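You operate a simulated robot arm through the tools that you are given. There is no shell and no other tool. Be economical: measure what you need, move in short steps, check, and stop when the job is done.

The job below is to be done with a simulated two-armed robot. You get a single attempt, and the scene is never put back.

TASK
Test the spinner's stop button on an empty run, then open the lid.
Fine: shut the lid, set 12 seconds, start once and stop it with one press before the end.

It is judged by the outcome, as a careful person would: the job done as asked, and still so three seconds after it is handed in. It fails if anything else is knocked over, pushed out of place, dropped, spilled or broken. Lids that push on must go on centred and level and be pressed home; caps that screw on are set level and turned clockwise until they are tight.

THE ROBOT
Two 7-joint arms with two-finger parallel grippers on one trunk, hanging from a carriage that runs on a gantry, over the field with the corners [-150, -60.2], [80, -60.4], [80.1, 67.6], [-149.9, 67.8] (x, y) and turns from -6.109 to 5.882 rad about z. Base frame: it is fixed where the carriage stands at the start and does not move with it; the origin is on the floor, on the carriage's upright axis, x ahead of it, y to its left, z up. Readings come in cm, rad, newtons and seconds.
The left shoulder is at the start at [4, 17.3, 157.2], the right one opposite. With the tool pointing down near the work surface each hand reaches from about 10 to 62 cm from the robot's upright axis, wherever it stands, measured 20 degrees to its own side. Places, roughly: rotor nut [80, -10, 110]; spinner [70, -10, 100]; spinner lid [60, -10, 130]; spinner speed dial [50, -10, 110]; spinner start button [50, 0, 110]; spinner stop button [50, 0, 110]; spinner switch [50, 0, 110]; spinner time dial [50, -10, 110]. Payload 3.43 kg a hand.
The TCP of each hand is the grasp point between the finger pads, 3 cm short of the fingertips. In the tool frame z runs along the fingers and y along their closing line. Largest opening 9.4 cm; finger width 2.8, thickness 1; the body of the gripper, 5 by 9.6 cm, starts 5.5 cm behind the TCP.
Orientation is that of the tool frame in the base frame, as a unit quaternion [w, x, y, z]. With the fingers straight down and closing along the base's y, the tool's x points along the base's -x, its y along +y and its z along -z.

THE INTERFACE
- The arms move only by the tool jog_arm. It takes "left_moves", "right_moves" or both (then of equal length, played together; a hand with none holds still); each is one flat list of numbers, 7 for each row, row after row: the closure, from 0 (fully open) to 1 (shut), then the shift along the tool's x, y, z in cm, then the turn, a rotation vector about the tool's x, y, z in rad. In form: [jaw, tx, ty, tz, wx, wy, wz, jaw, tx, ty, tz, wx, wy, wz, ...]. A call has 1 to 8 rows; each row shifts and turns the commanded pose from where the row before left it, along the tool's axes as they then stand. A row lasts 0.2 s, in which the tool goes at most 5 cm and 0.15 rad; a call with a longer step from one row to the next is refused whole, and so is a gripper value outside its range. A pose out of reach is approached as far as the arm can. The call stops where the force on the tool passes 80 N (or 10 N more than at its start, if that is more) or the arm is blocked; 0.2 s more then pass. Each finger travels about 7.2 cm/s and halts on what it meets, pressing with about 31 N; the grip force reading is that of the motor and also rises with nothing between the fingers. The clock runs only during rows and for 0.2 s after the last one: add rows that do not move to give the fingers time. It gives the time, the measured TCP pose, the force on the tool (base axes), the opening and the grip force at its end, in the units of the frame above (readings bear some noise), with the torque about the TCP (base axes, N m) and any sound that the robot's microphone picked up.
- Cameras (640 x 400 px; columns grow to the right, rows downward): "scene" is now at [23.51, -1.93, 186.25]; the picture's right is [-0.25, -0.97, 0.00], its down [-0.73, 0.19, -0.66] and it looks along [0.64, -0.16, -0.76] (base axes); focal length 242 px, centre (320, 200). "left" rides on the left gripper at [7.6, -1.4, -10.3] in its tool frame; the picture's right is [0.18, 0.98, 0.00], its down [-0.75, 0.14, -0.64] and it looks along [-0.63, 0.12, 0.77] (tool axes); focal length 243 px, centre (320, 200). "right" rides on the right gripper at [7.6, 1.4, -10.2] in its tool frame; the picture's right is [-0.18, 0.98, 0.00], its down [-0.75, -0.14, -0.64] and it looks along [-0.63, -0.12, 0.77] (tool axes); focal length 243 px, centre (320, 200). There is no depth. A picture from a camera that has moved, and an enlarged one, comes with that camera's place and axes in the base frame and with its lens.
- capture(camera): a new picture of that camera. It takes no simulated time.
- raise_lower(by): slides the trunk up (or, below 0, down) by that many cm; the arms and the scene camera ride with it, the base frame stays. It gives what a move gives, with no picture.
- steer(legs): drives the robot by 1 to 6 legs, each [ahead, left, turn to the left] in cm, cm and rad, along the robot's own axes; the way and the turn of a leg run together, so that a leg with both is an arc; at most 150 cm and 3.142 rad a leg. The arms and the cameras ride along, it lands a little off, and it stops where it bumps. It keeps to its track: a leg is cut to what the track allows. It gives what a move gives.
- head_to(pan, tilt): turns the head with the scene camera to pan (to the left, within 1.501 rad either way) and tilt (down, from -0.506 to 1.204), counted from straight ahead of the robot. It gives what a move gives.
- zoom(camera, box): a new picture of the part [left, top, right, bottom] of that camera's present view, enlarged. It takes no simulated time.
- job_done(): hands the job in; it is judged then, once.

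Go step by step. Nothing tells you exact positions but the pictures and the camera data: compare them with the known pose of the tool, close in by small moves and look again before you grip or let go. The budget is 120 turns and 88 pictures, counting those below and the enlarged ones. Unless the task says otherwise, let go and move clear before handing in, and close with one line.

The tools are called after "Emit:" as a command line: name --argument value ..., lists and objects as JSON in quotes. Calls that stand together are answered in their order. jog_arm: Moves the arms, as the interface text tells. Its arguments: {"type":"object","properties":{"left_moves":{"type":"array","items":{"type":"number"}},"right_moves":{"type":"array","items":{"type":"number"}}},"required":[]} The other tools are called the same way: raise_lower (by) slides the trunk up or down; steer (legs) drives the base; head_to (pan, tilt) turns the head that bears the scene camera; capture (camera) takes a picture; zoom (camera, box) takes an enlarged picture of a part of a camera's view; job_done () hands the job in.

At the start:

```text
time_s: 0.0
left_tcp_pos: [54.89, 19.61, 161.74]
left_orientation: [0.0, 0.0, 1.0, -0.001]
left_ft_force: [0.4, -0.7, -0.1]
left_torque: [-0.02, 0.0, 0.02]
left_opening: 9.4
left_grasp_force: 0.2
right_tcp_pos: [53.58, -36.97, 163.28]
right_orientation: [0.0, -0.001, 1.0, 0.0]
right_ft_force: [0.5, -0.8, -0.6]
right_torque: [-0.03, -0.02, 0.01]
right_opening: 9.4
right_grasp_force: 0.1
trunk travel left (down, up): [-72.5, 5.6]
robot x, y, heading: [0.17, -0.12, 0.001]
head pan, tilt: [-0.25, 0.855]
```

scene: 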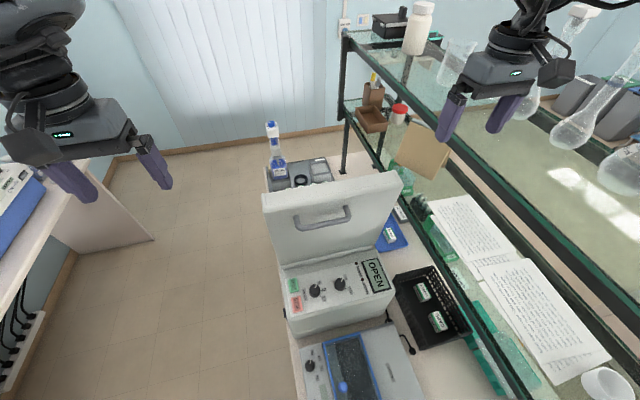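
right: 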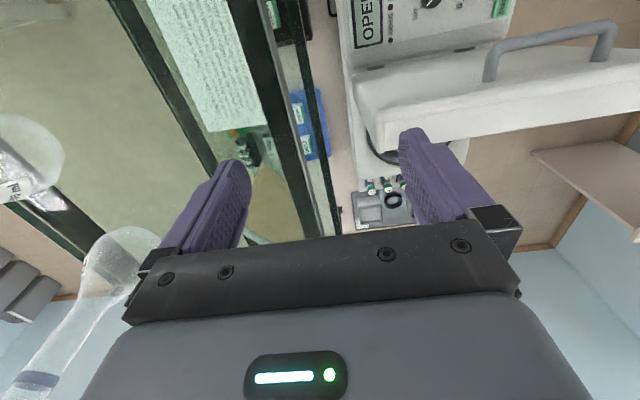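
left: 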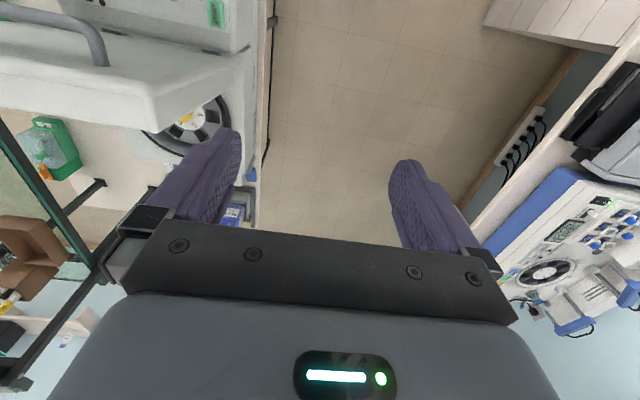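

I see the spinner ahead with its lid standing open, the handle facing me and the rotor behind it. I'll zoom in on the panel first.

Emit:
zoom --camera "scene" --box '[250, 230, 410, 340]'

Emit:
zoom --camera "scene" --box '[240, 110, 440, 280]'

Emit:
zoom --camera "left" --box '[0, 0, 280, 240]'

```text
3.64 times, centred on (330, 285) of scene
camera zoom: at [23.51, -1.93, 186.25], right [-0.25, -0.97, 0.0], down [-0.73, 0.19, -0.66], along [0.64, -0.16, -0.76], focal length 881 px, centre (284, -109)
```

zoom: 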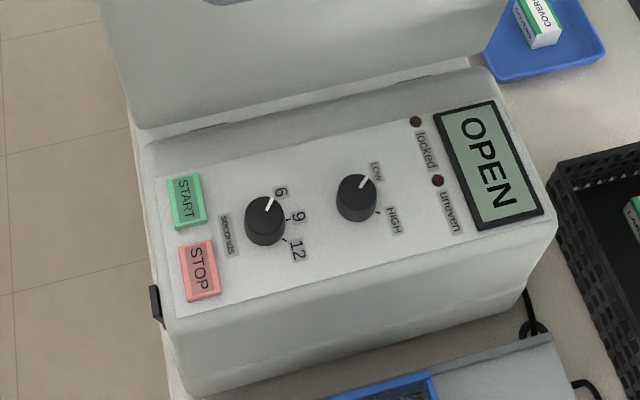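

```text
2.35 times, centred on (340, 195) of scene
camera zoom: at [23.51, -1.93, 186.25], right [-0.25, -0.97, 0.0], down [-0.73, 0.19, -0.66], along [0.64, -0.16, -0.76], focal length 570 px, centre (273, 212)
```

zoom: 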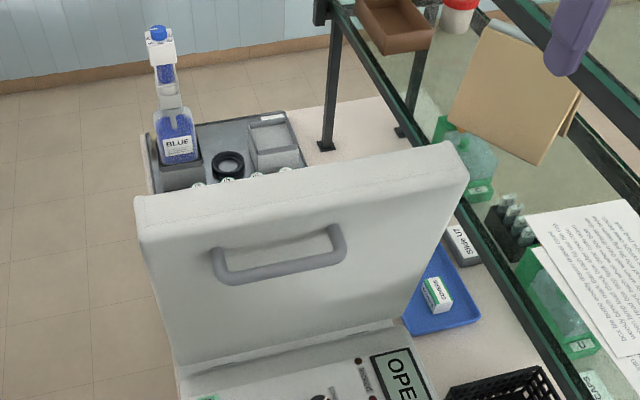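

```text
1.67 times, centred on (140, 120) of left
camera zoom: at [47.33, 18.26, 171.98], right [-0.18, 0.98, 0.0], down [0.75, 0.14, 0.64], along [0.63, 0.12, -0.77], focal length 404 px, centre (620, 333)
```

zoom: 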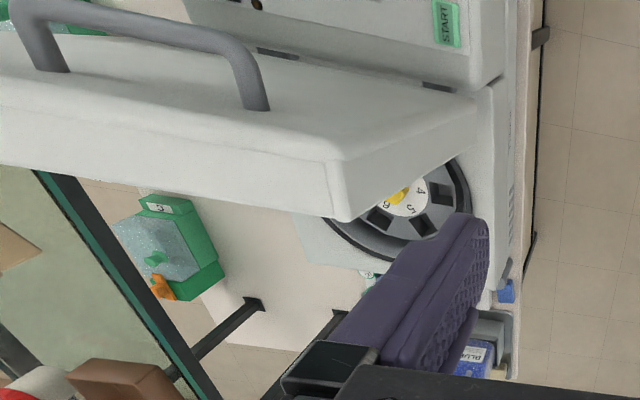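

The machine is roughly square to the base: START is near [54, -1, 112.6], the lid hinge near x 61, z 113, and the handle near [56, -10, 140]. I'll look around before I plan any driving.

Emit:
head_to --pan -0.7 --tilt 0.5

Emit:
capture --camera "scene"

Emit:
head_to --pan 0.0 --tilt 1.1

Emit:
capture --camera "scene"

```text
time_s: 0.9
left_tcp_pos: [54.93, 19.74, 161.77]
left_orientation: [0.0, 0.0, 1.0, 0.0]
left_ft_force: [-0.1, 0.0, -1.0]
left_torque: [0.0, 0.04, 0.02]
left_opening: 9.4
left_grasp_force: 0.1
right_tcp_pos: [53.61, -37.04, 163.29]
right_orientation: [0.0, -0.001, 1.0, 0.0]
right_ft_force: [-0.6, -0.3, -0.1]
right_torque: [0.03, 0.0, 0.02]
right_opening: 9.37
right_grasp_force: 0.0
trunk travel left (down, up): [-72.5, 5.6]
robot x, y, heading: [0.16, 0.53, 0.003]
head pan, tilt: [-0.7, 0.499]
```

```text
81 pictures are left
camera scene: at [22.92, -5.86, 189.29], right [-0.64, -0.77, 0.0], down [-0.37, 0.31, -0.88], along [0.67, -0.56, -0.48], focal length 242 px, centre (320, 200)
```

scene: 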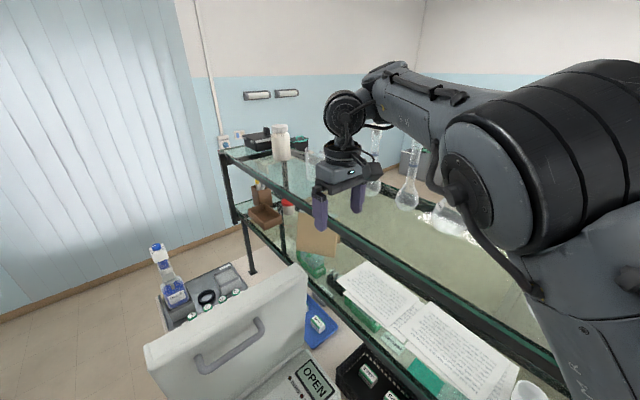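

```text
time_s: 2.0
left_tcp_pos: [54.82, 19.55, 161.81]
left_orientation: [0.0, 0.0, 1.0, 0.0]
left_ft_force: [0.6, 0.5, -0.3]
left_torque: [-0.01, -0.02, -0.01]
left_opening: 9.4
left_grasp_force: 0.0
right_tcp_pos: [53.7, -37.13, 163.21]
right_orientation: [0.0, 0.0, 1.0, -0.001]
right_ft_force: [-0.2, 0.2, 0.5]
right_torque: [-0.01, -0.03, -0.01]
right_opening: 9.4
right_grasp_force: 0.1
trunk travel left (down, up): [-72.5, 5.6]
robot x, y, heading: [-0.09, 0.03, -0.006]
head pan, tilt: [0.0, 1.1]
```

```text
80 pictures are left
camera scene: at [22.28, -0.02, 184.53], right [0.0, -1.0, 0.0], down [-0.89, 0.0, -0.45], along [0.45, 0.0, -0.89], focal length 242 px, centre (320, 200)
```

scene: 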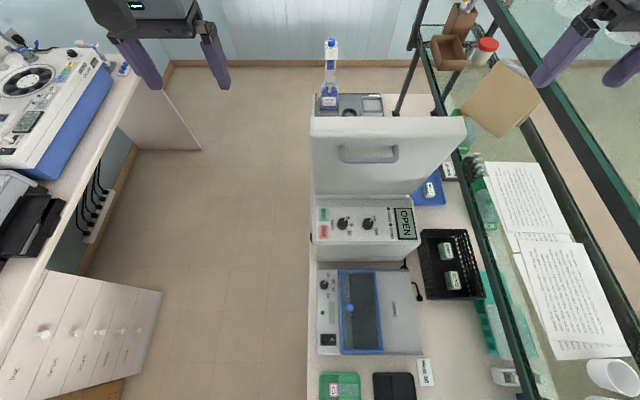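

The aisle on the left is clear, and the shelf stands to the right at y < -30. I'll draw the right hand in, away from the shelf, and turn it so the fingers close along x.

Emit:
jog_arm --right_moves '[0, 3.4, 3.4, 0, 0, 0, 0, 0, 3.4, 3.4, 0, 0, 0, 0, 0, 3.4, 3.4, 0, 0, 0, 0, 0, 3.4, 3.4, 0, 0, 0, 0, 0, 3.4, 3.4, 0, 0, 0, 0, 0, 0, 0, 0, 0, 0, 0.15, 0, 0, 0, 0, 0, 0, 0.15, 0, 0, 0, 0, 0, 0, 0.15]'

Emit:
jog_arm --right_moves '[0, 0, 0, 0, 0, 0, 0.15, 0, 0, 0, 0, 0, 0, 0.15, 0, 0, 0, 0, 0, 0, 0.15, 0, 0, 0, 0, 0, 0, 0.15, 0, 0, 0, 0, 0, 0, 0.15, 0, 0, 0, 0, 0, 0, 0.15, 0, 0, 0, 0, 0, 0, 0.15, 0, 0, 0, 0, 0, 0, 0.071]'

Emit:
steer --legs '[[0, 12, 0], [30, 0, 0]]'

Emit:
capture --camera "scene"

Emit:
capture --camera "right"

```text
time_s: 2.9
left_tcp_pos: [54.99, 19.45, 161.95]
left_orientation: [0.0, 0.0, 1.0, -0.001]
left_ft_force: [-1.2, -0.6, -0.1]
left_torque: [0.04, -0.01, -0.04]
left_opening: 9.38
left_grasp_force: 0.0
right_tcp_pos: [41.95, -27.13, 150.31]
right_orientation: [-0.163, 0.019, 0.986, 0.032]
right_ft_force: [0.5, 0.3, 0.5]
right_torque: [0.04, 0.0, 0.03]
right_opening: 9.42
right_grasp_force: 0.0
right hand out of reach, approached as far as the arm can: row 4
trunk travel left (down, up): [-72.5, 5.6]
robot x, y, heading: [-0.2, 0.15, -0.003]
head pan, tilt: [0.0, 1.1]
stopped in row 4 (right hand): the arm was blocked; the commanded pose is now the measured one
```

```text
time_s: 4.7
left_tcp_pos: [54.8, 19.55, 161.84]
left_orientation: [-0.001, 0.001, 1.0, 0.0]
left_ft_force: [0.0, 0.8, 0.0]
left_torque: [0.01, 0.01, -0.01]
left_opening: 9.39
left_grasp_force: 0.0
right_tcp_pos: [41.75, -27.46, 150.25]
right_orientation: [-0.164, 0.546, 0.82, -0.048]
right_ft_force: [0.4, -0.7, -0.7]
right_torque: [-0.03, 0.0, 0.0]
right_opening: 9.4
right_grasp_force: 0.1
trunk travel left (down, up): [-72.5, 5.6]
robot x, y, heading: [-0.04, -0.38, -0.003]
head pan, tilt: [0.0, 1.1]
```

```text
time_s: 7.6
left_tcp_pos: [85.04, 31.02, 161.8]
left_orientation: [0.0, 0.003, 1.0, 0.0]
left_ft_force: [0.2, -0.6, 0.3]
left_torque: [-0.03, 0.0, -0.01]
left_opening: 9.39
left_grasp_force: 0.2
right_tcp_pos: [71.36, -15.96, 150.11]
right_orientation: [-0.164, 0.547, 0.819, -0.048]
right_ft_force: [-0.4, 0.2, 0.1]
right_torque: [-0.01, -0.04, 0.02]
right_opening: 9.38
right_grasp_force: 0.0
trunk travel left (down, up): [-72.5, 5.6]
robot x, y, heading: [29.97, 11.8, -0.003]
head pan, tilt: [0.0, 1.1]
```

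```text
79 pictures are left
camera scene: at [52.18, 11.52, 184.52], right [-0.01, -1.0, 0.0], down [-0.89, 0.01, -0.45], along [0.45, 0.0, -0.89], focal length 242 px, centre (320, 200)
```

scene: 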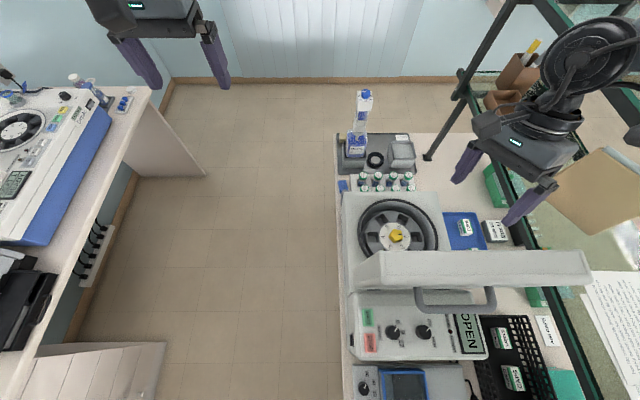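

```text
78 pictures are left
camera right: at [73.42, -9.69, 161.12], right [0.93, 0.22, -0.29], down [0.35, -0.81, 0.48], along [-0.13, -0.54, -0.83], focal length 243 px, centre (320, 200)
```

right: 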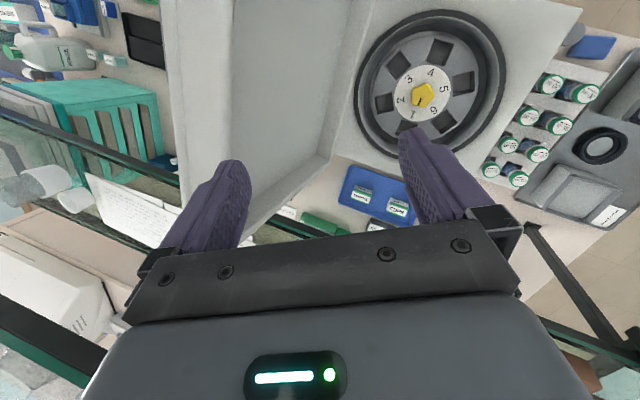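

The rotor is empty with its nut in place. Working from the aisle and facing the machine's side puts both hands in good reach of the lid, so I'll raise the trunk, back into the aisle, turn right and line up.

Emit:
raise_lower --by 5.5

Emit:
steer --legs '[[0, 40, 0], [0, 0, -1.568], [0, 42, 0]]'

Emit:
capture --camera "scene"

```text
time_s: 8.5
left_tcp_pos: [84.79, 30.97, 167.39]
left_orientation: [0.0, 0.003, 1.0, 0.0]
left_ft_force: [0.3, -0.5, -0.1]
left_torque: [-0.01, 0.01, 0.01]
left_opening: 9.41
left_grasp_force: 0.0
right_tcp_pos: [71.44, -16.2, 155.46]
right_orientation: [-0.167, 0.548, 0.818, -0.047]
right_ft_force: [-0.2, -0.3, -1.2]
right_torque: [-0.01, 0.0, -0.02]
right_opening: 9.39
right_grasp_force: 0.1
trunk travel left (down, up): [-78.0, 0.1]
robot x, y, heading: [30.07, 11.41, -0.006]
head pan, tilt: [0.0, 1.1]
```

```text
time_s: 17.0
left_tcp_pos: [92.43, -2.2, 167.37]
left_orientation: [0.001, 0.704, 0.71, 0.0]
left_ft_force: [0.5, 0.3, 0.3]
left_torque: [-0.01, -0.03, -0.03]
left_opening: 9.41
left_grasp_force: 0.0
right_tcp_pos: [45.08, 10.38, 155.59]
right_orientation: [-0.15, 0.965, 0.198, 0.085]
right_ft_force: [0.3, 0.4, -0.7]
right_torque: [0.0, 0.0, 0.01]
right_opening: 9.39
right_grasp_force: 0.1
trunk travel left (down, up): [-78.0, 0.1]
robot x, y, heading: [71.98, 52.31, -1.567]
head pan, tilt: [0.0, 1.1]
```

```text
77 pictures are left
camera scene: at [72.49, 30.09, 190.02], right [-1.0, -0.01, 0.0], down [-0.01, 0.89, -0.45], along [0.0, -0.45, -0.89], focal length 242 px, centre (320, 200)
```

scene: 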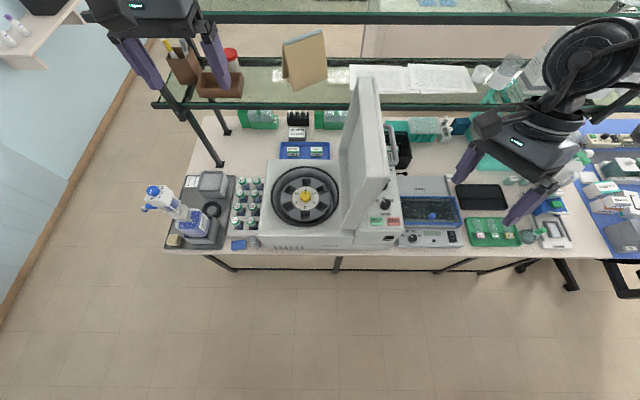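

From the aisle the whole machine is in view side-on. I'll zoom in to measure it.

Emit:
zoom --camera "scene" --box '[255, 60, 415, 260]'

Emit:
zoom --camera "scene" --box '[340, 170, 420, 250]'

Emit:
capture --camera "left"

```text
2.00 times, centred on (335, 160) of scene
camera zoom: at [72.49, 30.09, 190.02], right [-1.0, -0.01, 0.0], down [-0.01, 0.89, -0.45], along [0.0, -0.45, -0.89], focal length 484 px, centre (290, 280)
```

zoom: 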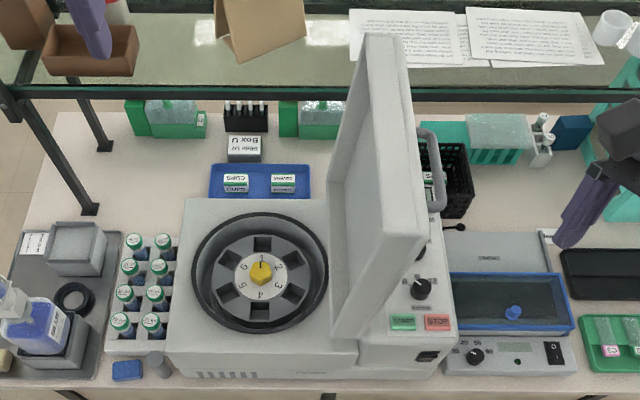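

```text
5.00 times, centred on (380, 210) of scene
camera zoom: at [72.49, 30.09, 190.02], right [-1.0, -0.01, 0.0], down [-0.01, 0.89, -0.45], along [0.0, -0.45, -0.89], focal length 1211 px, centre (20, 150)
```

zoom: 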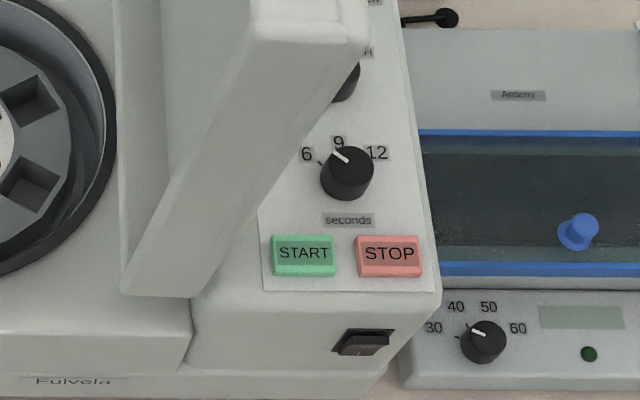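

```text
74 pictures are left
camera left: at [91.0, 5.4, 177.47], right [0.98, 0.19, 0.0], down [0.15, -0.75, 0.64], along [0.12, -0.63, -0.77], focal length 243 px, centre (320, 200)
```

left: 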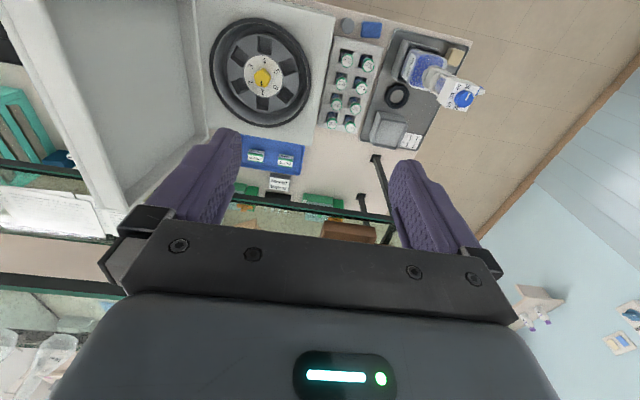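

The control panel faces the aisle and the time pointer seems to be at 6. The lid leans slightly back, with its top edge near x 58–62, z 146. I'll straighten the right hand to point down before closing in.

Emit:
jog_arm --right_moves '[1, 0, 0, 0, -0.0109, -0.0393, -0.1283, 1, 0, 0, 0, -0.0109, -0.0393, -0.1283, 1, 0, 0, 0, -0.0109, -0.0393, -0.1283, 1, 0, 0, 0, -0.0109, -0.0393, -0.1283, 1, 0, 0, 0, -0.0109, -0.0393, -0.1283, 1, 0, 0, 0, -0.0109, -0.0393, -0.1283, 1, 0, 0, 0, -0.0109, -0.0393, -0.1283, 1, 0, 0, 0, -0.0109, -0.0393, -0.1283]'

Emit:
jog_arm --right_moves '[1, 0, 0, 0, -0.0109, -0.0393, -0.1283, 1, 0, 0, 0, 0, 0, 0]'

```text
time_s: 17.9
left_tcp_pos: [92.53, -2.3, 167.37]
left_orientation: [0.0, 0.705, 0.71, -0.001]
left_ft_force: [0.2, 0.1, 0.7]
left_torque: [-0.03, 0.04, 0.01]
left_opening: 9.4
left_grasp_force: 0.0
right_tcp_pos: [44.18, 12.13, 149.4]
right_orientation: [-0.167, 0.9, 0.389, 0.101]
right_ft_force: [-0.2, -0.7, -0.4]
right_torque: [-0.01, -0.04, -0.02]
right_opening: 0.02
right_grasp_force: 30.4
trunk travel left (down, up): [-78.0, 0.1]
robot x, y, heading: [72.72, 52.41, -1.563]
head pan, tilt: [0.0, 1.1]
stopped in row 4 (right hand): the arm was blocked; the commanded pose is now the measured one
```

```text
time_s: 18.6
left_tcp_pos: [92.48, -2.26, 167.34]
left_orientation: [0.0, 0.704, 0.71, 0.0]
left_ft_force: [0.7, 0.2, 0.3]
left_torque: [-0.02, 0.01, 0.0]
left_opening: 9.4
left_grasp_force: 0.0
right_tcp_pos: [43.82, 12.29, 149.08]
right_orientation: [-0.146, 0.879, 0.442, 0.107]
right_ft_force: [0.0, 1.0, 0.1]
right_torque: [0.0, -0.02, 0.01]
right_opening: 0.01
right_grasp_force: 30.6
trunk travel left (down, up): [-78.0, 0.1]
robot x, y, heading: [72.53, 52.46, -1.559]
head pan, tilt: [0.0, 1.1]
```

The right arm is folded too tightly here. I'll extend it toward the bench and up, then finish straightening it.

Emit:
jog_arm --right_moves '[1, -2.1, 1.8, -3.9, 0, 0, 0, 1, -2.1, 1.8, -3.9, 0, 0, 0, 1, -2.1, 1.8, -3.9, 0, 0, 0, 1, 0, 0, 0, -0.0113, -0.0732, -0.1264, 1, 0, 0, 0, -0.0113, -0.0732, -0.1264, 1, 0, 0, 0, -0.0113, -0.0732, -0.1264, 1, 0, 0, 0, -0.0113, -0.0732, -0.1264, 1, 0, 0, 0, -0.0113, -0.0732, -0.1264]'

Emit:
capture --camera "scene"

```text
time_s: 20.6
left_tcp_pos: [92.43, -2.33, 167.3]
left_orientation: [0.0, 0.704, 0.71, 0.0]
left_ft_force: [0.6, 0.0, 0.3]
left_torque: [0.01, 0.02, 0.0]
left_opening: 9.41
left_grasp_force: 0.1
right_tcp_pos: [43.03, 2.58, 153.32]
right_orientation: [-0.019, 0.711, 0.702, 0.022]
right_ft_force: [0.1, -0.7, 0.8]
right_torque: [-0.02, -0.03, -0.02]
right_opening: 0.02
right_grasp_force: 30.4
right hand out of reach, approached as far as the arm can: row 3
trunk travel left (down, up): [-78.0, 0.1]
robot x, y, heading: [72.62, 52.12, -1.565]
head pan, tilt: [0.0, 1.1]
stopped in row 8 (right hand): the arm was blocked; the commanded pose is now the measured one
```

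```text
73 pictures are left
camera scene: at [72.49, 30.09, 190.02], right [-1.0, -0.01, 0.0], down [-0.01, 0.89, -0.45], along [0.0, -0.45, -0.89], focal length 242 px, centre (320, 200)
```

scene: 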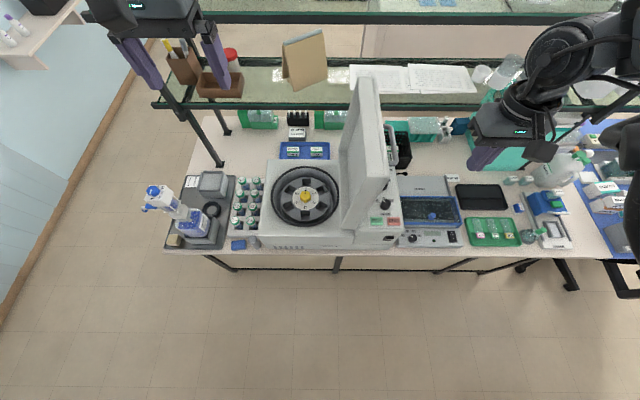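

The right hand now points down. I'll bring it in front of the lid's upper part as a fist, and place the left fist behind the lid as a catcher.

Emit:
jog_arm --left_moves '[1, 0, -3.2, 0, 0, 0, 0, 1, 0, -3.2, 3.5, 0, 0, 0, 1, 0, -3, 3.5, 0, 0, 0, 1, 0, -3, 3.5, 0, 0, 0, 1, 0, -3, 3.5, 0, 0, 0, 1, 0, -3, 3.5, 0, 0, 0, 1, 0, 0, 3.5, 0, 0, 0, 1, 0, 0, 3, 0, 0, 0]' --right_moves '[1, -1.2, 0, 2.5, 0, 0, 0, 1, -1.2, 0, 2.5, 0, 0, 0, 1, -1.2, 0, 2.5, 0, 0, 0, 1, -0.5, 2, 2.3, 0, 0, 0, 1, 0, 2.5, 0, 0, 0, 0, 1, 0, 2.5, 0, 0, 0, 0, 1, 0, 2, 0, 0, 0, 0, 1, 0, 0, 0, 0, 0, 0]'

Emit:
zoom --camera "scene" --box '[240, 60, 480, 260]'

```text
time_s: 22.4
left_tcp_pos: [74.07, -2.6, 143.23]
left_orientation: [0.0, 0.704, 0.71, 0.0]
left_ft_force: [-1.0, 0.2, 0.8]
left_torque: [-0.02, -0.04, 0.02]
left_opening: 0.0
left_grasp_force: 30.6
right_tcp_pos: [48.57, -1.69, 143.44]
right_orientation: [-0.021, 0.709, 0.705, 0.02]
right_ft_force: [-1.0, 0.2, 1.1]
right_torque: [-0.02, -0.01, -0.02]
right_opening: 0.04
right_grasp_force: 31.1
right hand out of reach, approached as far as the arm can: row 6, 7
trunk travel left (down, up): [-78.0, 0.1]
robot x, y, heading: [72.32, 52.66, -1.565]
head pan, tilt: [0.0, 1.1]
```

```text
2.00 times, centred on (360, 160) of scene
camera zoom: at [72.5, 30.09, 190.03], right [-1.0, -0.01, 0.0], down [-0.01, 0.89, -0.45], along [0.0, -0.45, -0.89], focal length 484 px, centre (240, 280)
```

zoom: 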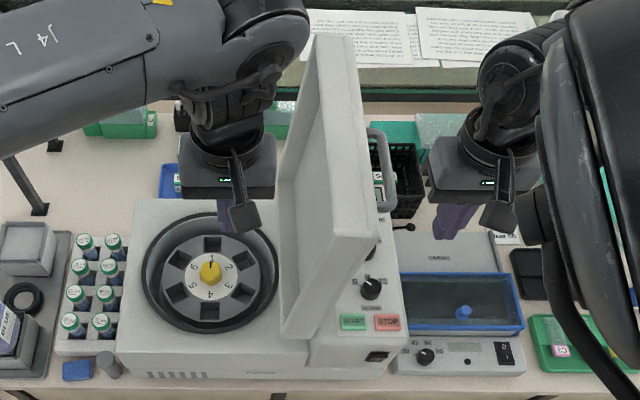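

The right arm won't go further inward, so I'll slide the whole robot toward +x. Both fists then move together and the lid stays caged between them.

Emit:
steer --legs '[[0, 13, 0]]'

Emit:
zoom --camera "scene" --box '[240, 60, 480, 260]'

```text
time_s: 23.6
left_tcp_pos: [81.89, -2.4, 143.24]
left_orientation: [-0.001, 0.704, 0.711, -0.001]
left_ft_force: [-0.1, 0.3, -0.4]
left_torque: [0.0, -0.01, 0.0]
left_opening: 0.0
left_grasp_force: 31.1
right_tcp_pos: [56.43, -1.61, 143.43]
right_orientation: [-0.021, 0.708, 0.705, 0.019]
right_ft_force: [0.0, 0.8, -0.2]
right_torque: [-0.03, 0.01, 0.05]
right_opening: 0.0
right_grasp_force: 30.9
trunk travel left (down, up): [-78.0, 0.1]
robot x, y, heading: [79.92, 52.79, -1.561]
head pan, tilt: [0.0, 1.1]
cut short: leg 1
```

```text
2.00 times, centred on (360, 160) of scene
camera zoom: at [80.24, 30.21, 190.02], right [-1.0, -0.01, 0.0], down [-0.01, 0.89, -0.45], along [0.0, -0.45, -0.89], focal length 484 px, centre (240, 280)
```

zoom: 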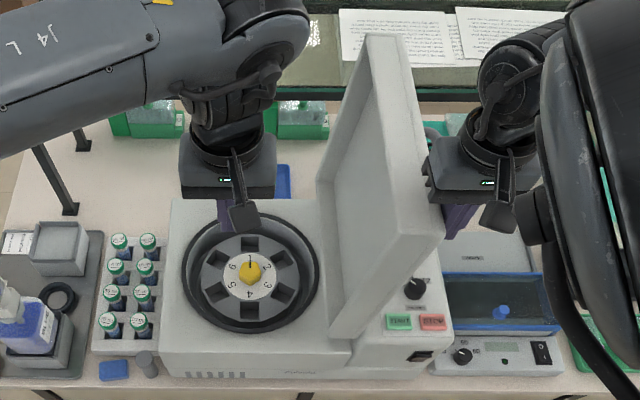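

The track ends at x 80 and the right fist is just at the lid. A small left turn of the base will push it gently.

Emit:
steer --legs '[[0, 0, 0.1]]'

Emit:
zoom --camera "scene" --box '[240, 60, 480, 260]'

```text
time_s: 24.6
left_tcp_pos: [87.3, -1.71, 143.07]
left_orientation: [-0.001, 0.668, 0.744, 0.001]
left_ft_force: [0.1, -0.1, 0.3]
left_torque: [-0.01, 0.01, -0.01]
left_opening: 0.0
left_grasp_force: 30.9
right_tcp_pos: [61.96, -3.0, 143.15]
right_orientation: [-0.027, 0.672, 0.74, 0.024]
right_ft_force: [1.5, 52.3, 22.3]
right_torque: [0.5, -0.52, -0.01]
right_opening: 0.01
right_grasp_force: 31.4
trunk travel left (down, up): [-78.0, 0.1]
robot x, y, heading: [79.89, 52.42, -1.463]
head pan, tilt: [0.0, 1.1]
```

```text
2.00 times, centred on (360, 160) of scene
camera zoom: at [82.43, 30.51, 189.97], right [-0.99, -0.11, 0.0], down [-0.1, 0.89, -0.45], along [0.05, -0.45, -0.89], focal length 484 px, centre (240, 280)
```

zoom: 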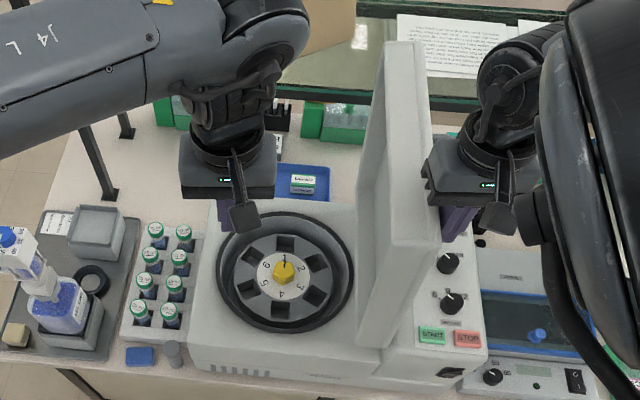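

The lid is now about vertical, but I read a 52 N sideways load on the right hand, probably the handle's end. I'll ease it back toward +y and check.

Emit:
jog_arm --right_moves '[1, 2, 0, 0, 0, 0, 0, 1, 0, 0, 0, 0, 0, 0]'

Emit:
capture --camera "right"

```text
time_s: 25.1
left_tcp_pos: [87.15, -2.0, 143.2]
left_orientation: [0.0, 0.668, 0.745, -0.001]
left_ft_force: [-0.3, 1.5, 0.3]
left_torque: [-0.01, -0.02, 0.01]
left_opening: 0.0
left_grasp_force: 31.1
right_tcp_pos: [60.84, -1.83, 143.54]
right_orientation: [-0.026, 0.672, 0.739, 0.026]
right_ft_force: [-0.9, -0.1, 0.2]
right_torque: [0.0, 0.02, -0.02]
right_opening: 0.02
right_grasp_force: 31.4
right hand out of reach, approached as far as the arm can: row 1
trunk travel left (down, up): [-78.0, 0.1]
robot x, y, heading: [80.22, 52.61, -1.467]
head pan, tilt: [0.0, 1.1]
```

```text
69 pictures are left
camera right: at [61.54, 4.92, 154.39], right [1.0, -0.09, -0.01], down [-0.07, -0.81, 0.59], along [-0.06, -0.58, -0.81], focal length 243 px, centre (320, 200)
```

right: 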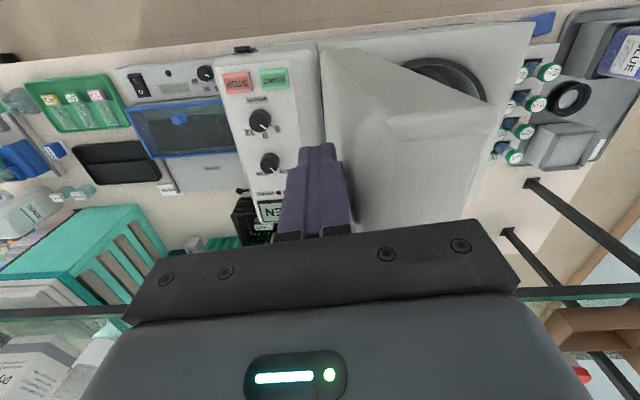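

The load is gone and the lid stays where it was put. I'll turn a little further to take it past vertical.

Emit:
steer --legs '[[0, 0, 0.1]]'

Emit:
zoom --camera "scene" --box '[240, 60, 480, 260]'

```text
time_s: 26.1
left_tcp_pos: [92.68, -0.72, 142.96]
left_orientation: [-0.001, 0.63, 0.776, 0.001]
left_ft_force: [-0.1, 0.5, 0.2]
left_torque: [0.01, 0.0, 0.0]
left_opening: 0.0
left_grasp_force: 30.6
right_tcp_pos: [66.34, -3.03, 143.21]
right_orientation: [-0.031, 0.633, 0.773, 0.029]
right_ft_force: [2.4, 39.9, 4.8]
right_torque: [0.72, -0.37, -0.11]
right_opening: 0.0
right_grasp_force: 31.2
trunk travel left (down, up): [-78.0, 0.1]
robot x, y, heading: [79.92, 53.21, -1.361]
head pan, tilt: [0.0, 1.1]
```

```text
2.00 times, centred on (360, 160) of scene
camera zoom: at [84.62, 30.9, 189.96], right [-0.98, -0.21, 0.0], down [-0.18, 0.87, -0.45], along [0.09, -0.44, -0.89], focal length 484 px, centre (240, 280)
```

zoom: 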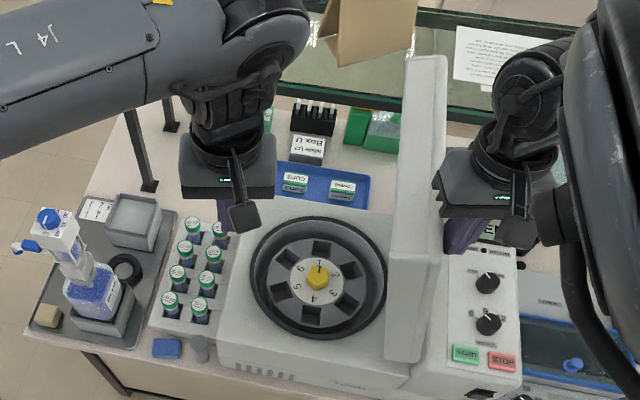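

The lid is past vertical now, and the sideways load is back because the turn drags the fist toward the handle. I'll back the right hand off and see whether the lid holds by itself.

Emit:
jog_arm --right_moves '[1, 1.5, -1, 0, 0, 0, 0, 1, 1, -2, 0, 0, 0, 0, 1, 0, 0, 0, 0, 0, 0]'

Emit:
zoom --camera "scene" --box '[240, 60, 480, 260]'

```text
time_s: 26.9
left_tcp_pos: [92.48, -0.9, 143.34]
left_orientation: [0.0, 0.63, 0.776, 0.0]
left_ft_force: [0.0, 0.6, 0.5]
left_torque: [0.03, 0.0, -0.02]
left_opening: 0.02
left_grasp_force: 31.0
right_tcp_pos: [62.77, -1.38, 143.68]
right_orientation: [-0.028, 0.634, 0.772, 0.028]
right_ft_force: [-0.1, 0.6, 0.7]
right_torque: [0.0, 0.03, 0.03]
right_opening: 0.0
right_grasp_force: 30.9
trunk travel left (down, up): [-78.0, 0.1]
robot x, y, heading: [79.97, 52.69, -1.363]
head pan, tilt: [0.0, 1.1]
```

```text
2.00 times, centred on (360, 160) of scene
camera zoom: at [84.61, 30.78, 190.02], right [-0.98, -0.21, 0.0], down [-0.18, 0.87, -0.45], along [0.09, -0.44, -0.89], focal length 484 px, centre (240, 280)
```

zoom: 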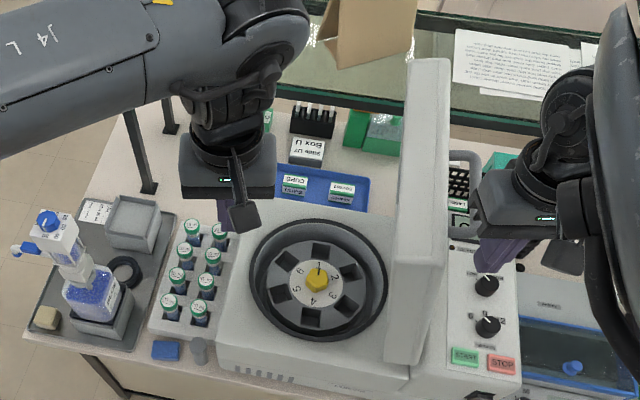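

The lid has a stiff hinge and stays put. The left arm moves more freely, so I'll lift it over the lid by driving the base back and use it to push.

Emit:
jog_arm --left_moves '[1, 0, 0, -4.5, 0, 0, 0, 1, 0, 0, -4.5, 0, 0, 0, 1, 0, 0, -4.5, 0, 0, 0, 1, 0, 0, -4.5, 0, 0, 0]'

Emit:
steer --legs '[[0, 0, -0.204], [0, -33, 0]]'

Emit:
capture --camera "scene"

```text
time_s: 27.9
left_tcp_pos: [92.7, -0.86, 161.33]
left_orientation: [0.0, 0.631, 0.776, 0.0]
left_ft_force: [1.0, -0.1, -1.1]
left_torque: [0.02, 0.02, 0.01]
left_opening: 0.0
left_grasp_force: 31.6
right_tcp_pos: [62.8, -1.43, 143.52]
right_orientation: [-0.03, 0.634, 0.773, 0.029]
right_ft_force: [0.0, 0.7, 0.4]
right_torque: [0.01, 0.0, -0.02]
right_opening: 0.0
right_grasp_force: 30.9
trunk travel left (down, up): [-78.0, 0.1]
robot x, y, heading: [80.08, 52.48, -1.367]
head pan, tilt: [0.0, 1.1]
```

```text
time_s: 30.8
left_tcp_pos: [48.87, -2.67, 161.24]
left_orientation: [-0.001, 0.703, 0.711, -0.001]
left_ft_force: [0.6, -0.2, -0.3]
left_torque: [0.02, -0.01, -0.01]
left_opening: 0.01
left_grasp_force: 31.6
right_tcp_pos: [19.39, 2.72, 143.57]
right_orientation: [-0.027, 0.706, 0.707, 0.031]
right_ft_force: [-0.2, 0.0, -0.9]
right_torque: [-0.02, 0.01, 0.01]
right_opening: 0.01
right_grasp_force: 31.1
trunk travel left (down, up): [-78.0, 0.1]
robot x, y, heading: [46.63, 52.45, -1.557]
head pan, tilt: [0.0, 1.1]
```

```text
66 pictures are left
camera scene: at [47.09, 29.93, 190.02], right [-1.0, -0.01, 0.0], down [-0.01, 0.89, -0.45], along [0.01, -0.45, -0.89], focal length 242 px, centre (320, 200)
```

scene: 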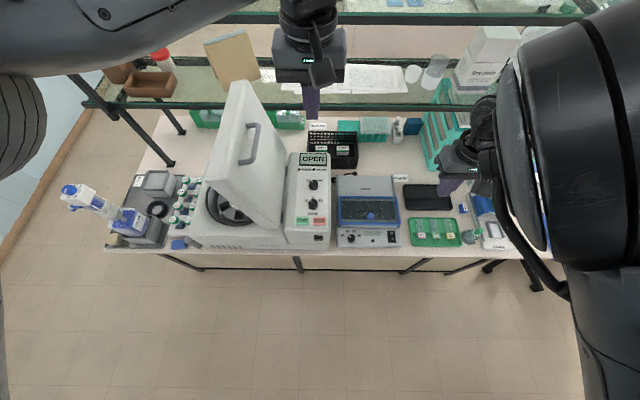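

The lid now leans about 10° past vertical. I'll lower the left fist in front of it at the near edge, clear of the handle, then drive the base +x to push.

Emit:
jog_arm --left_moves '[1, 1, 0, 4, 0, 0, 0, 1, 1, 0, 4, 0, 0, 0, 1, 0.5, 0, 4, 0, 0, 0, 1, 0, 0, 4, 0, 0, 0, 1, 0, 0, 4, 0, 0, 0]'

Emit:
steer --legs '[[0, 20, 0]]'

Emit:
zoom --camera "scene" --box '[200, 60, 440, 260]'

```text
time_s: 32.0
left_tcp_pos: [48.92, -0.3, 141.32]
left_orientation: [-0.001, 0.703, 0.711, -0.001]
left_ft_force: [0.2, -0.7, 0.9]
left_torque: [0.01, 0.0, -0.03]
left_opening: 0.0
left_grasp_force: 31.0
right_tcp_pos: [19.27, 2.58, 143.63]
right_orientation: [-0.027, 0.706, 0.707, 0.032]
right_ft_force: [-0.3, 1.1, 0.0]
right_torque: [0.02, 0.03, -0.02]
right_opening: 0.01
right_grasp_force: 30.7
trunk travel left (down, up): [-78.0, 0.1]
robot x, y, heading: [46.93, 51.99, -1.559]
head pan, tilt: [0.0, 1.1]
```

```text
time_s: 33.6
left_tcp_pos: [68.72, -0.12, 141.35]
left_orientation: [0.0, 0.704, 0.71, 0.0]
left_ft_force: [-0.4, 0.0, 0.8]
left_torque: [-0.01, -0.01, -0.01]
left_opening: 0.01
left_grasp_force: 30.5
right_tcp_pos: [39.13, 2.74, 143.69]
right_orientation: [-0.026, 0.706, 0.707, 0.031]
right_ft_force: [0.5, 0.4, -1.3]
right_torque: [0.02, -0.01, 0.0]
right_opening: 0.0
right_grasp_force: 31.3
trunk travel left (down, up): [-78.0, 0.1]
robot x, y, heading: [66.38, 52.36, -1.563]
head pan, tilt: [0.0, 1.1]
```

```text
2.00 times, centred on (320, 160) of scene
camera zoom: at [66.8, 30.17, 190.02], right [-1.0, -0.01, 0.0], down [-0.01, 0.89, -0.45], along [0.01, -0.45, -0.89], focal length 484 px, centre (320, 280)
```

zoom: 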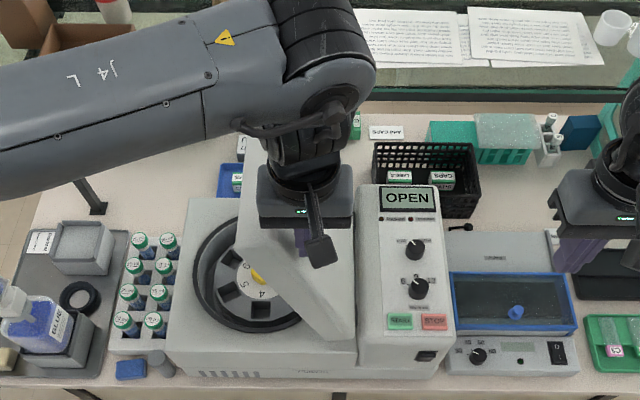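

The lid is tilting with the fist and no load shows. I'll follow its arc with the left arm, onward and down.

Emit:
jog_arm --left_moves '[1, 0, 2.2, 1.3, 0, 0, 0, 1, 0, 2.2, 1.6, 0, 0, 0, 1, 0, 2.4, 1.8, 0, 0, 0, 1, 0, 2.4, 2, 0, 0, 0, 1, 0, 2.3, 2.2, 0, 0, 0]'

Emit:
zoom --camera "scene" --box '[200, 60, 440, 260]'

```text
time_s: 34.8
left_tcp_pos: [80.39, 0.03, 132.44]
left_orientation: [0.001, 0.704, 0.711, 0.0]
left_ft_force: [0.4, -0.1, -0.2]
left_torque: [0.01, -0.02, 0.02]
left_opening: 0.0
left_grasp_force: 31.0
right_tcp_pos: [39.1, 2.94, 143.58]
right_orientation: [-0.026, 0.706, 0.707, 0.032]
right_ft_force: [0.0, 0.4, 0.1]
right_torque: [0.01, 0.02, -0.02]
right_opening: 0.0
right_grasp_force: 31.4
trunk travel left (down, up): [-78.0, 0.1]
robot x, y, heading: [66.59, 52.6, -1.558]
head pan, tilt: [0.0, 1.1]
```

```text
2.00 times, centred on (320, 160) of scene
camera zoom: at [66.8, 30.17, 190.03], right [-1.0, -0.01, 0.0], down [-0.01, 0.89, -0.45], along [0.01, -0.45, -0.89], focal length 484 px, centre (320, 280)
```

zoom: 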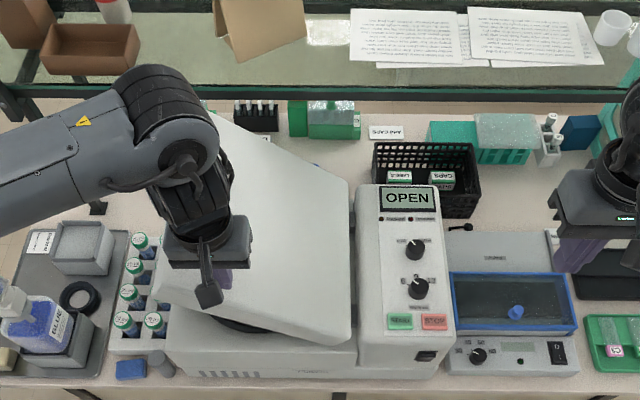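

The lid is about two thirds down and lowers without force. I'll continue down the arc.

Emit:
jog_arm --left_moves '[1, 0, 1.6, 2.7, 0, 0, 0, 1, 0, 1.6, 2.8, 0, 0, 0, 1, 0, 1.5, 2.8, 0, 0, 0, 1, 0, 0.8, 2.5, 0, 0, 0, 1, 0, 0.4, 2.5, 0, 0, 0]'

Emit:
zoom --camera "scene" --box '[200, 60, 440, 260]'

```text
time_s: 36.0
left_tcp_pos: [85.96, 0.2, 119.08]
left_orientation: [0.0, 0.703, 0.711, 0.0]
left_ft_force: [-0.4, -0.8, 0.4]
left_torque: [0.05, 0.0, 0.03]
left_opening: 0.02
left_grasp_force: 30.9
right_tcp_pos: [39.09, 2.81, 143.61]
right_orientation: [-0.026, 0.707, 0.706, 0.032]
right_ft_force: [-0.3, -0.3, 0.5]
right_torque: [0.01, -0.01, 0.0]
right_opening: 0.0
right_grasp_force: 30.9
trunk travel left (down, up): [-78.0, 0.1]
robot x, y, heading: [66.35, 52.43, -1.558]
head pan, tilt: [0.0, 1.1]
```

```text
2.00 times, centred on (320, 160) of scene
camera zoom: at [66.8, 30.17, 190.03], right [-1.0, -0.01, 0.0], down [-0.01, 0.89, -0.45], along [0.01, -0.45, -0.89], focal length 484 px, centre (320, 280)
```

zoom: 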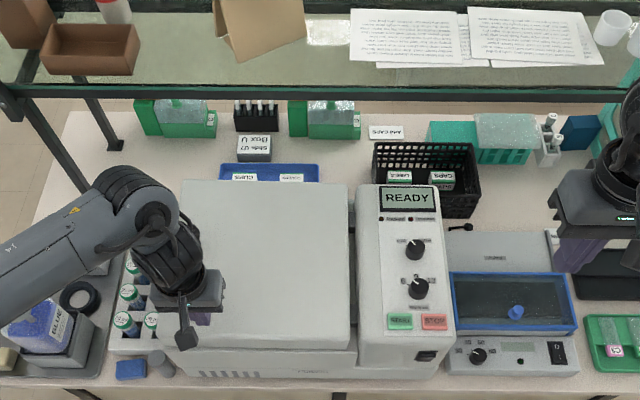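

The lid is down and the display reads READY. I'll press it home gently.

Emit:
jog_arm --left_moves '[1, 0, 0, 1, 0, 0, 0, 1, 0, 0, 1, 0, 0, 0, 1, 0, 0, 1, 0, 0, 0]'

Emit:
zoom --camera "scene" --box '[230, 140, 350, 260]'

```text
time_s: 36.8
left_tcp_pos: [86.05, 0.17, 116.03]
left_orientation: [-0.001, 0.703, 0.711, 0.0]
left_ft_force: [0.1, -1.0, -0.5]
left_torque: [-0.02, 0.0, 0.0]
left_opening: 0.01
left_grasp_force: 31.2
right_tcp_pos: [39.11, 2.92, 143.61]
right_orientation: [-0.026, 0.706, 0.707, 0.031]
right_ft_force: [-0.4, -0.7, 0.0]
right_torque: [-0.01, 0.0, 0.01]
right_opening: 0.0
right_grasp_force: 31.0
trunk travel left (down, up): [-78.0, 0.1]
robot x, y, heading: [66.52, 52.51, -1.56]
head pan, tilt: [0.0, 1.1]
```

```text
3.33 times, centred on (290, 200) of scene
camera zoom: at [66.8, 30.17, 190.03], right [-1.0, -0.01, 0.0], down [-0.01, 0.89, -0.45], along [0.01, -0.45, -0.89], focal length 807 px, centre (420, 200)
```

zoom: 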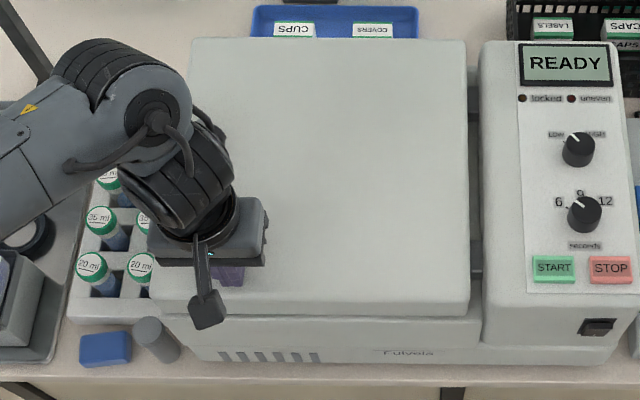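

No contact yet, with the tips near z 113. I'll go on down a little at a time.

Emit:
jog_arm --left_moves '[1, 0, 0, 0.7, 0, 0, 0, 1, 0, 0, 0.7, 0, 0, 0, 1, 0, 0, 0.6, 0, 0, 0]'

```text
time_s: 37.4
left_tcp_pos: [86.14, 0.03, 115.45]
left_orientation: [-0.002, 0.705, 0.709, -0.001]
left_ft_force: [4.3, 15.0, 30.9]
left_torque: [0.24, -0.21, 0.16]
left_opening: 0.01
left_grasp_force: 31.0
right_tcp_pos: [39.36, 2.87, 143.62]
right_orientation: [-0.025, 0.706, 0.707, 0.032]
right_ft_force: [0.1, -0.3, -0.1]
right_torque: [-0.02, 0.0, -0.02]
right_opening: 0.0
right_grasp_force: 31.5
trunk travel left (down, up): [-78.0, 0.1]
robot x, y, heading: [66.62, 52.73, -1.562]
head pan, tilt: [0.0, 1.1]
stopped in row 3 (left hand): the force on the tool passed its limit at 93 N (the readings are from after the stop); the commanded pose is now the measured one
```

The lid is pressed home, with its top at about z 112.4. I'll lift the left hand and shift the base so it stands over the time dial near [50.4, -6.7].

Emit:
jog_arm --left_moves '[1, 0, 0, -4.5, 0, 0, 0, 1, 0, 0, -4.5, 0, 0, 0, 1, 0, 0, -4.5, 0, 0, 0, 1, 0, 0, -2, 0, 0, 0]'

Emit:
steer --legs '[[0, -33, 0]]'

Emit:
capture --camera "left"

Emit:
capture --camera "scene"

```text
time_s: 38.4
left_tcp_pos: [86.16, -0.05, 130.86]
left_orientation: [-0.002, 0.705, 0.71, -0.002]
left_ft_force: [-0.3, -0.1, -0.1]
left_torque: [0.01, -0.05, -0.01]
left_opening: 0.0
left_grasp_force: 31.7
right_tcp_pos: [39.23, 2.95, 143.7]
right_orientation: [-0.027, 0.706, 0.707, 0.032]
right_ft_force: [0.1, 0.2, -0.3]
right_torque: [0.02, -0.02, -0.02]
right_opening: 0.03
right_grasp_force: 30.7
trunk travel left (down, up): [-78.0, 0.1]
robot x, y, heading: [66.58, 52.86, -1.56]
head pan, tilt: [0.0, 1.1]
```

```text
time_s: 40.6
left_tcp_pos: [53.14, -0.55, 130.8]
left_orientation: [-0.002, 0.705, 0.709, -0.002]
left_ft_force: [-0.9, 0.8, -0.2]
left_torque: [-0.02, -0.01, -0.02]
left_opening: 0.0
left_grasp_force: 31.5
right_tcp_pos: [6.13, 2.31, 143.56]
right_orientation: [-0.027, 0.705, 0.708, 0.031]
right_ft_force: [0.3, -0.1, 0.1]
right_torque: [-0.01, 0.01, -0.01]
right_opening: 0.0
right_grasp_force: 30.8
trunk travel left (down, up): [-78.0, 0.1]
robot x, y, heading: [33.31, 52.12, -1.556]
head pan, tilt: [0.0, 1.1]
```

```text
61 pictures are left
camera left: at [51.69, 7.11, 140.97], right [0.98, 0.19, -0.01], down [0.15, -0.75, 0.64], along [0.12, -0.63, -0.77], focal length 243 px, centre (320, 200)
```

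left: 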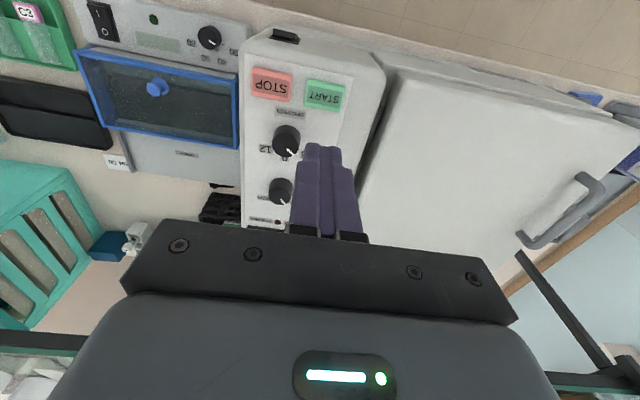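

```text
60 pictures are left
camera scene: at [33.74, 29.78, 190.02], right [-1.0, -0.01, 0.0], down [-0.01, 0.89, -0.45], along [0.01, -0.45, -0.89], focal length 242 px, centre (320, 200)
```

scene: 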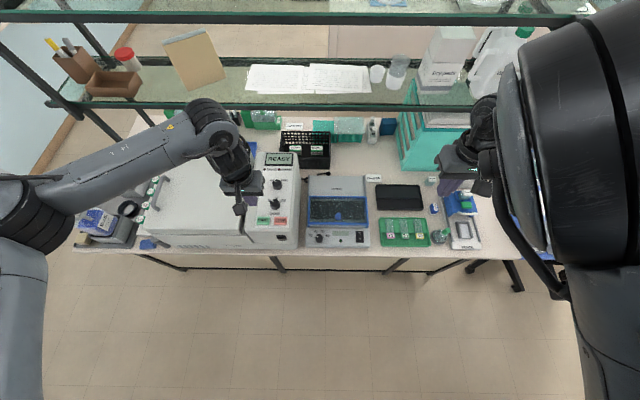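

The dial checks out at about [50.2, -6.6] from this camera too. I'll zoom in for the pointer and the ticks.

Emit:
zoom --camera "left" --box '[236, 50, 366, 180]'

```text
3.08 times, centred on (301, 115) of left
camera zoom: at [51.69, 7.11, 140.97], right [0.98, 0.19, -0.01], down [0.15, -0.75, 0.64], along [0.12, -0.63, -0.77], focal length 746 px, centre (378, 462)
```

zoom: 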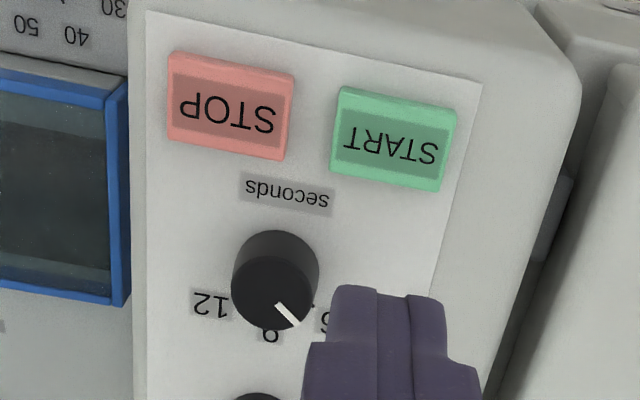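

Pointer on 6, labels spread about ±50° with 9 straight up, so 12 needs about 90–100° clockwise. I'll hover over the dial with half-open jaws, pre-turned counterclockwise so the twist stays centred.

Emit:
jog_arm --left_moves '[0.36, -3.03, -1.45, 2.5, 0, 0, 0, 0.36, -3.03, -1.45, 2.5, 0, 0, 0, 0.36, 0, 0, 2.9, 0, 0, -0.135, 0.36, 0, 0, 2.9, 0, 0, -0.135, 0.36, 0, 0, 0, 0, 0, -0.135, 0.36, 0, 0, 0, 0, 0, -0.135, 0.36, 0, 0, 0, 0, 0, -0.135, 0.36, 0, 0, 0, 0, 0, -0.135]'

Emit:
capture --camera "left"

Emit:
zoom --camera "scene" --box '[220, 140, 320, 260]'

```text
time_s: 42.4
left_tcp_pos: [50.16, -6.66, 119.92]
left_orientation: [-0.003, 0.367, 0.93, -0.001]
left_ft_force: [0.3, -0.7, 0.9]
left_torque: [0.02, 0.0, 0.02]
left_opening: 6.02
left_grasp_force: 0.0
right_tcp_pos: [6.09, 2.35, 143.56]
right_orientation: [-0.027, 0.705, 0.708, 0.031]
right_ft_force: [0.6, -0.9, 0.4]
right_torque: [0.02, 0.05, 0.02]
right_opening: 0.02
right_grasp_force: 30.4
trunk travel left (down, up): [-78.0, 0.1]
robot x, y, heading: [33.36, 52.34, -1.56]
head pan, tilt: [0.0, 1.1]
```

```text
58 pictures are left
camera left: at [43.77, -2.37, 130.24], right [0.54, 0.84, 0.0], down [0.65, -0.41, 0.64], along [0.54, -0.34, -0.77], focal length 243 px, centre (320, 200)
```

left: 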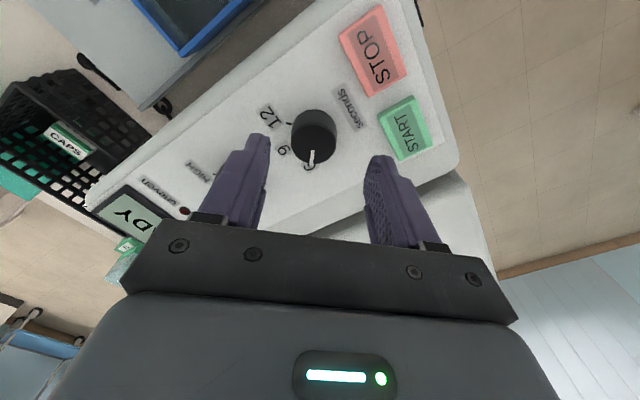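

```text
3.33 times, centred on (270, 200) of scene
camera zoom: at [33.74, 29.78, 190.02], right [-1.0, -0.01, 0.0], down [-0.01, 0.89, -0.45], along [0.01, -0.45, -0.89], focal length 807 px, centre (487, 200)
```

zoom: 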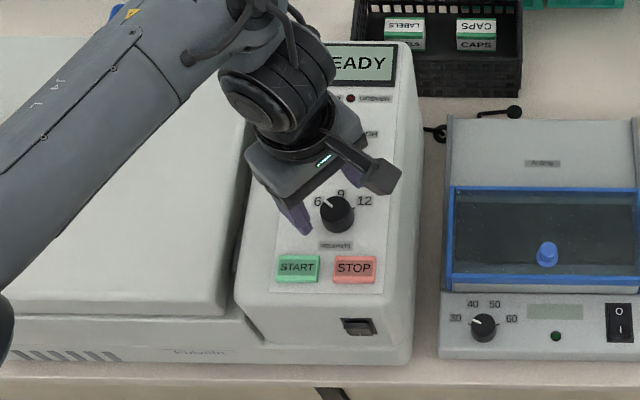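

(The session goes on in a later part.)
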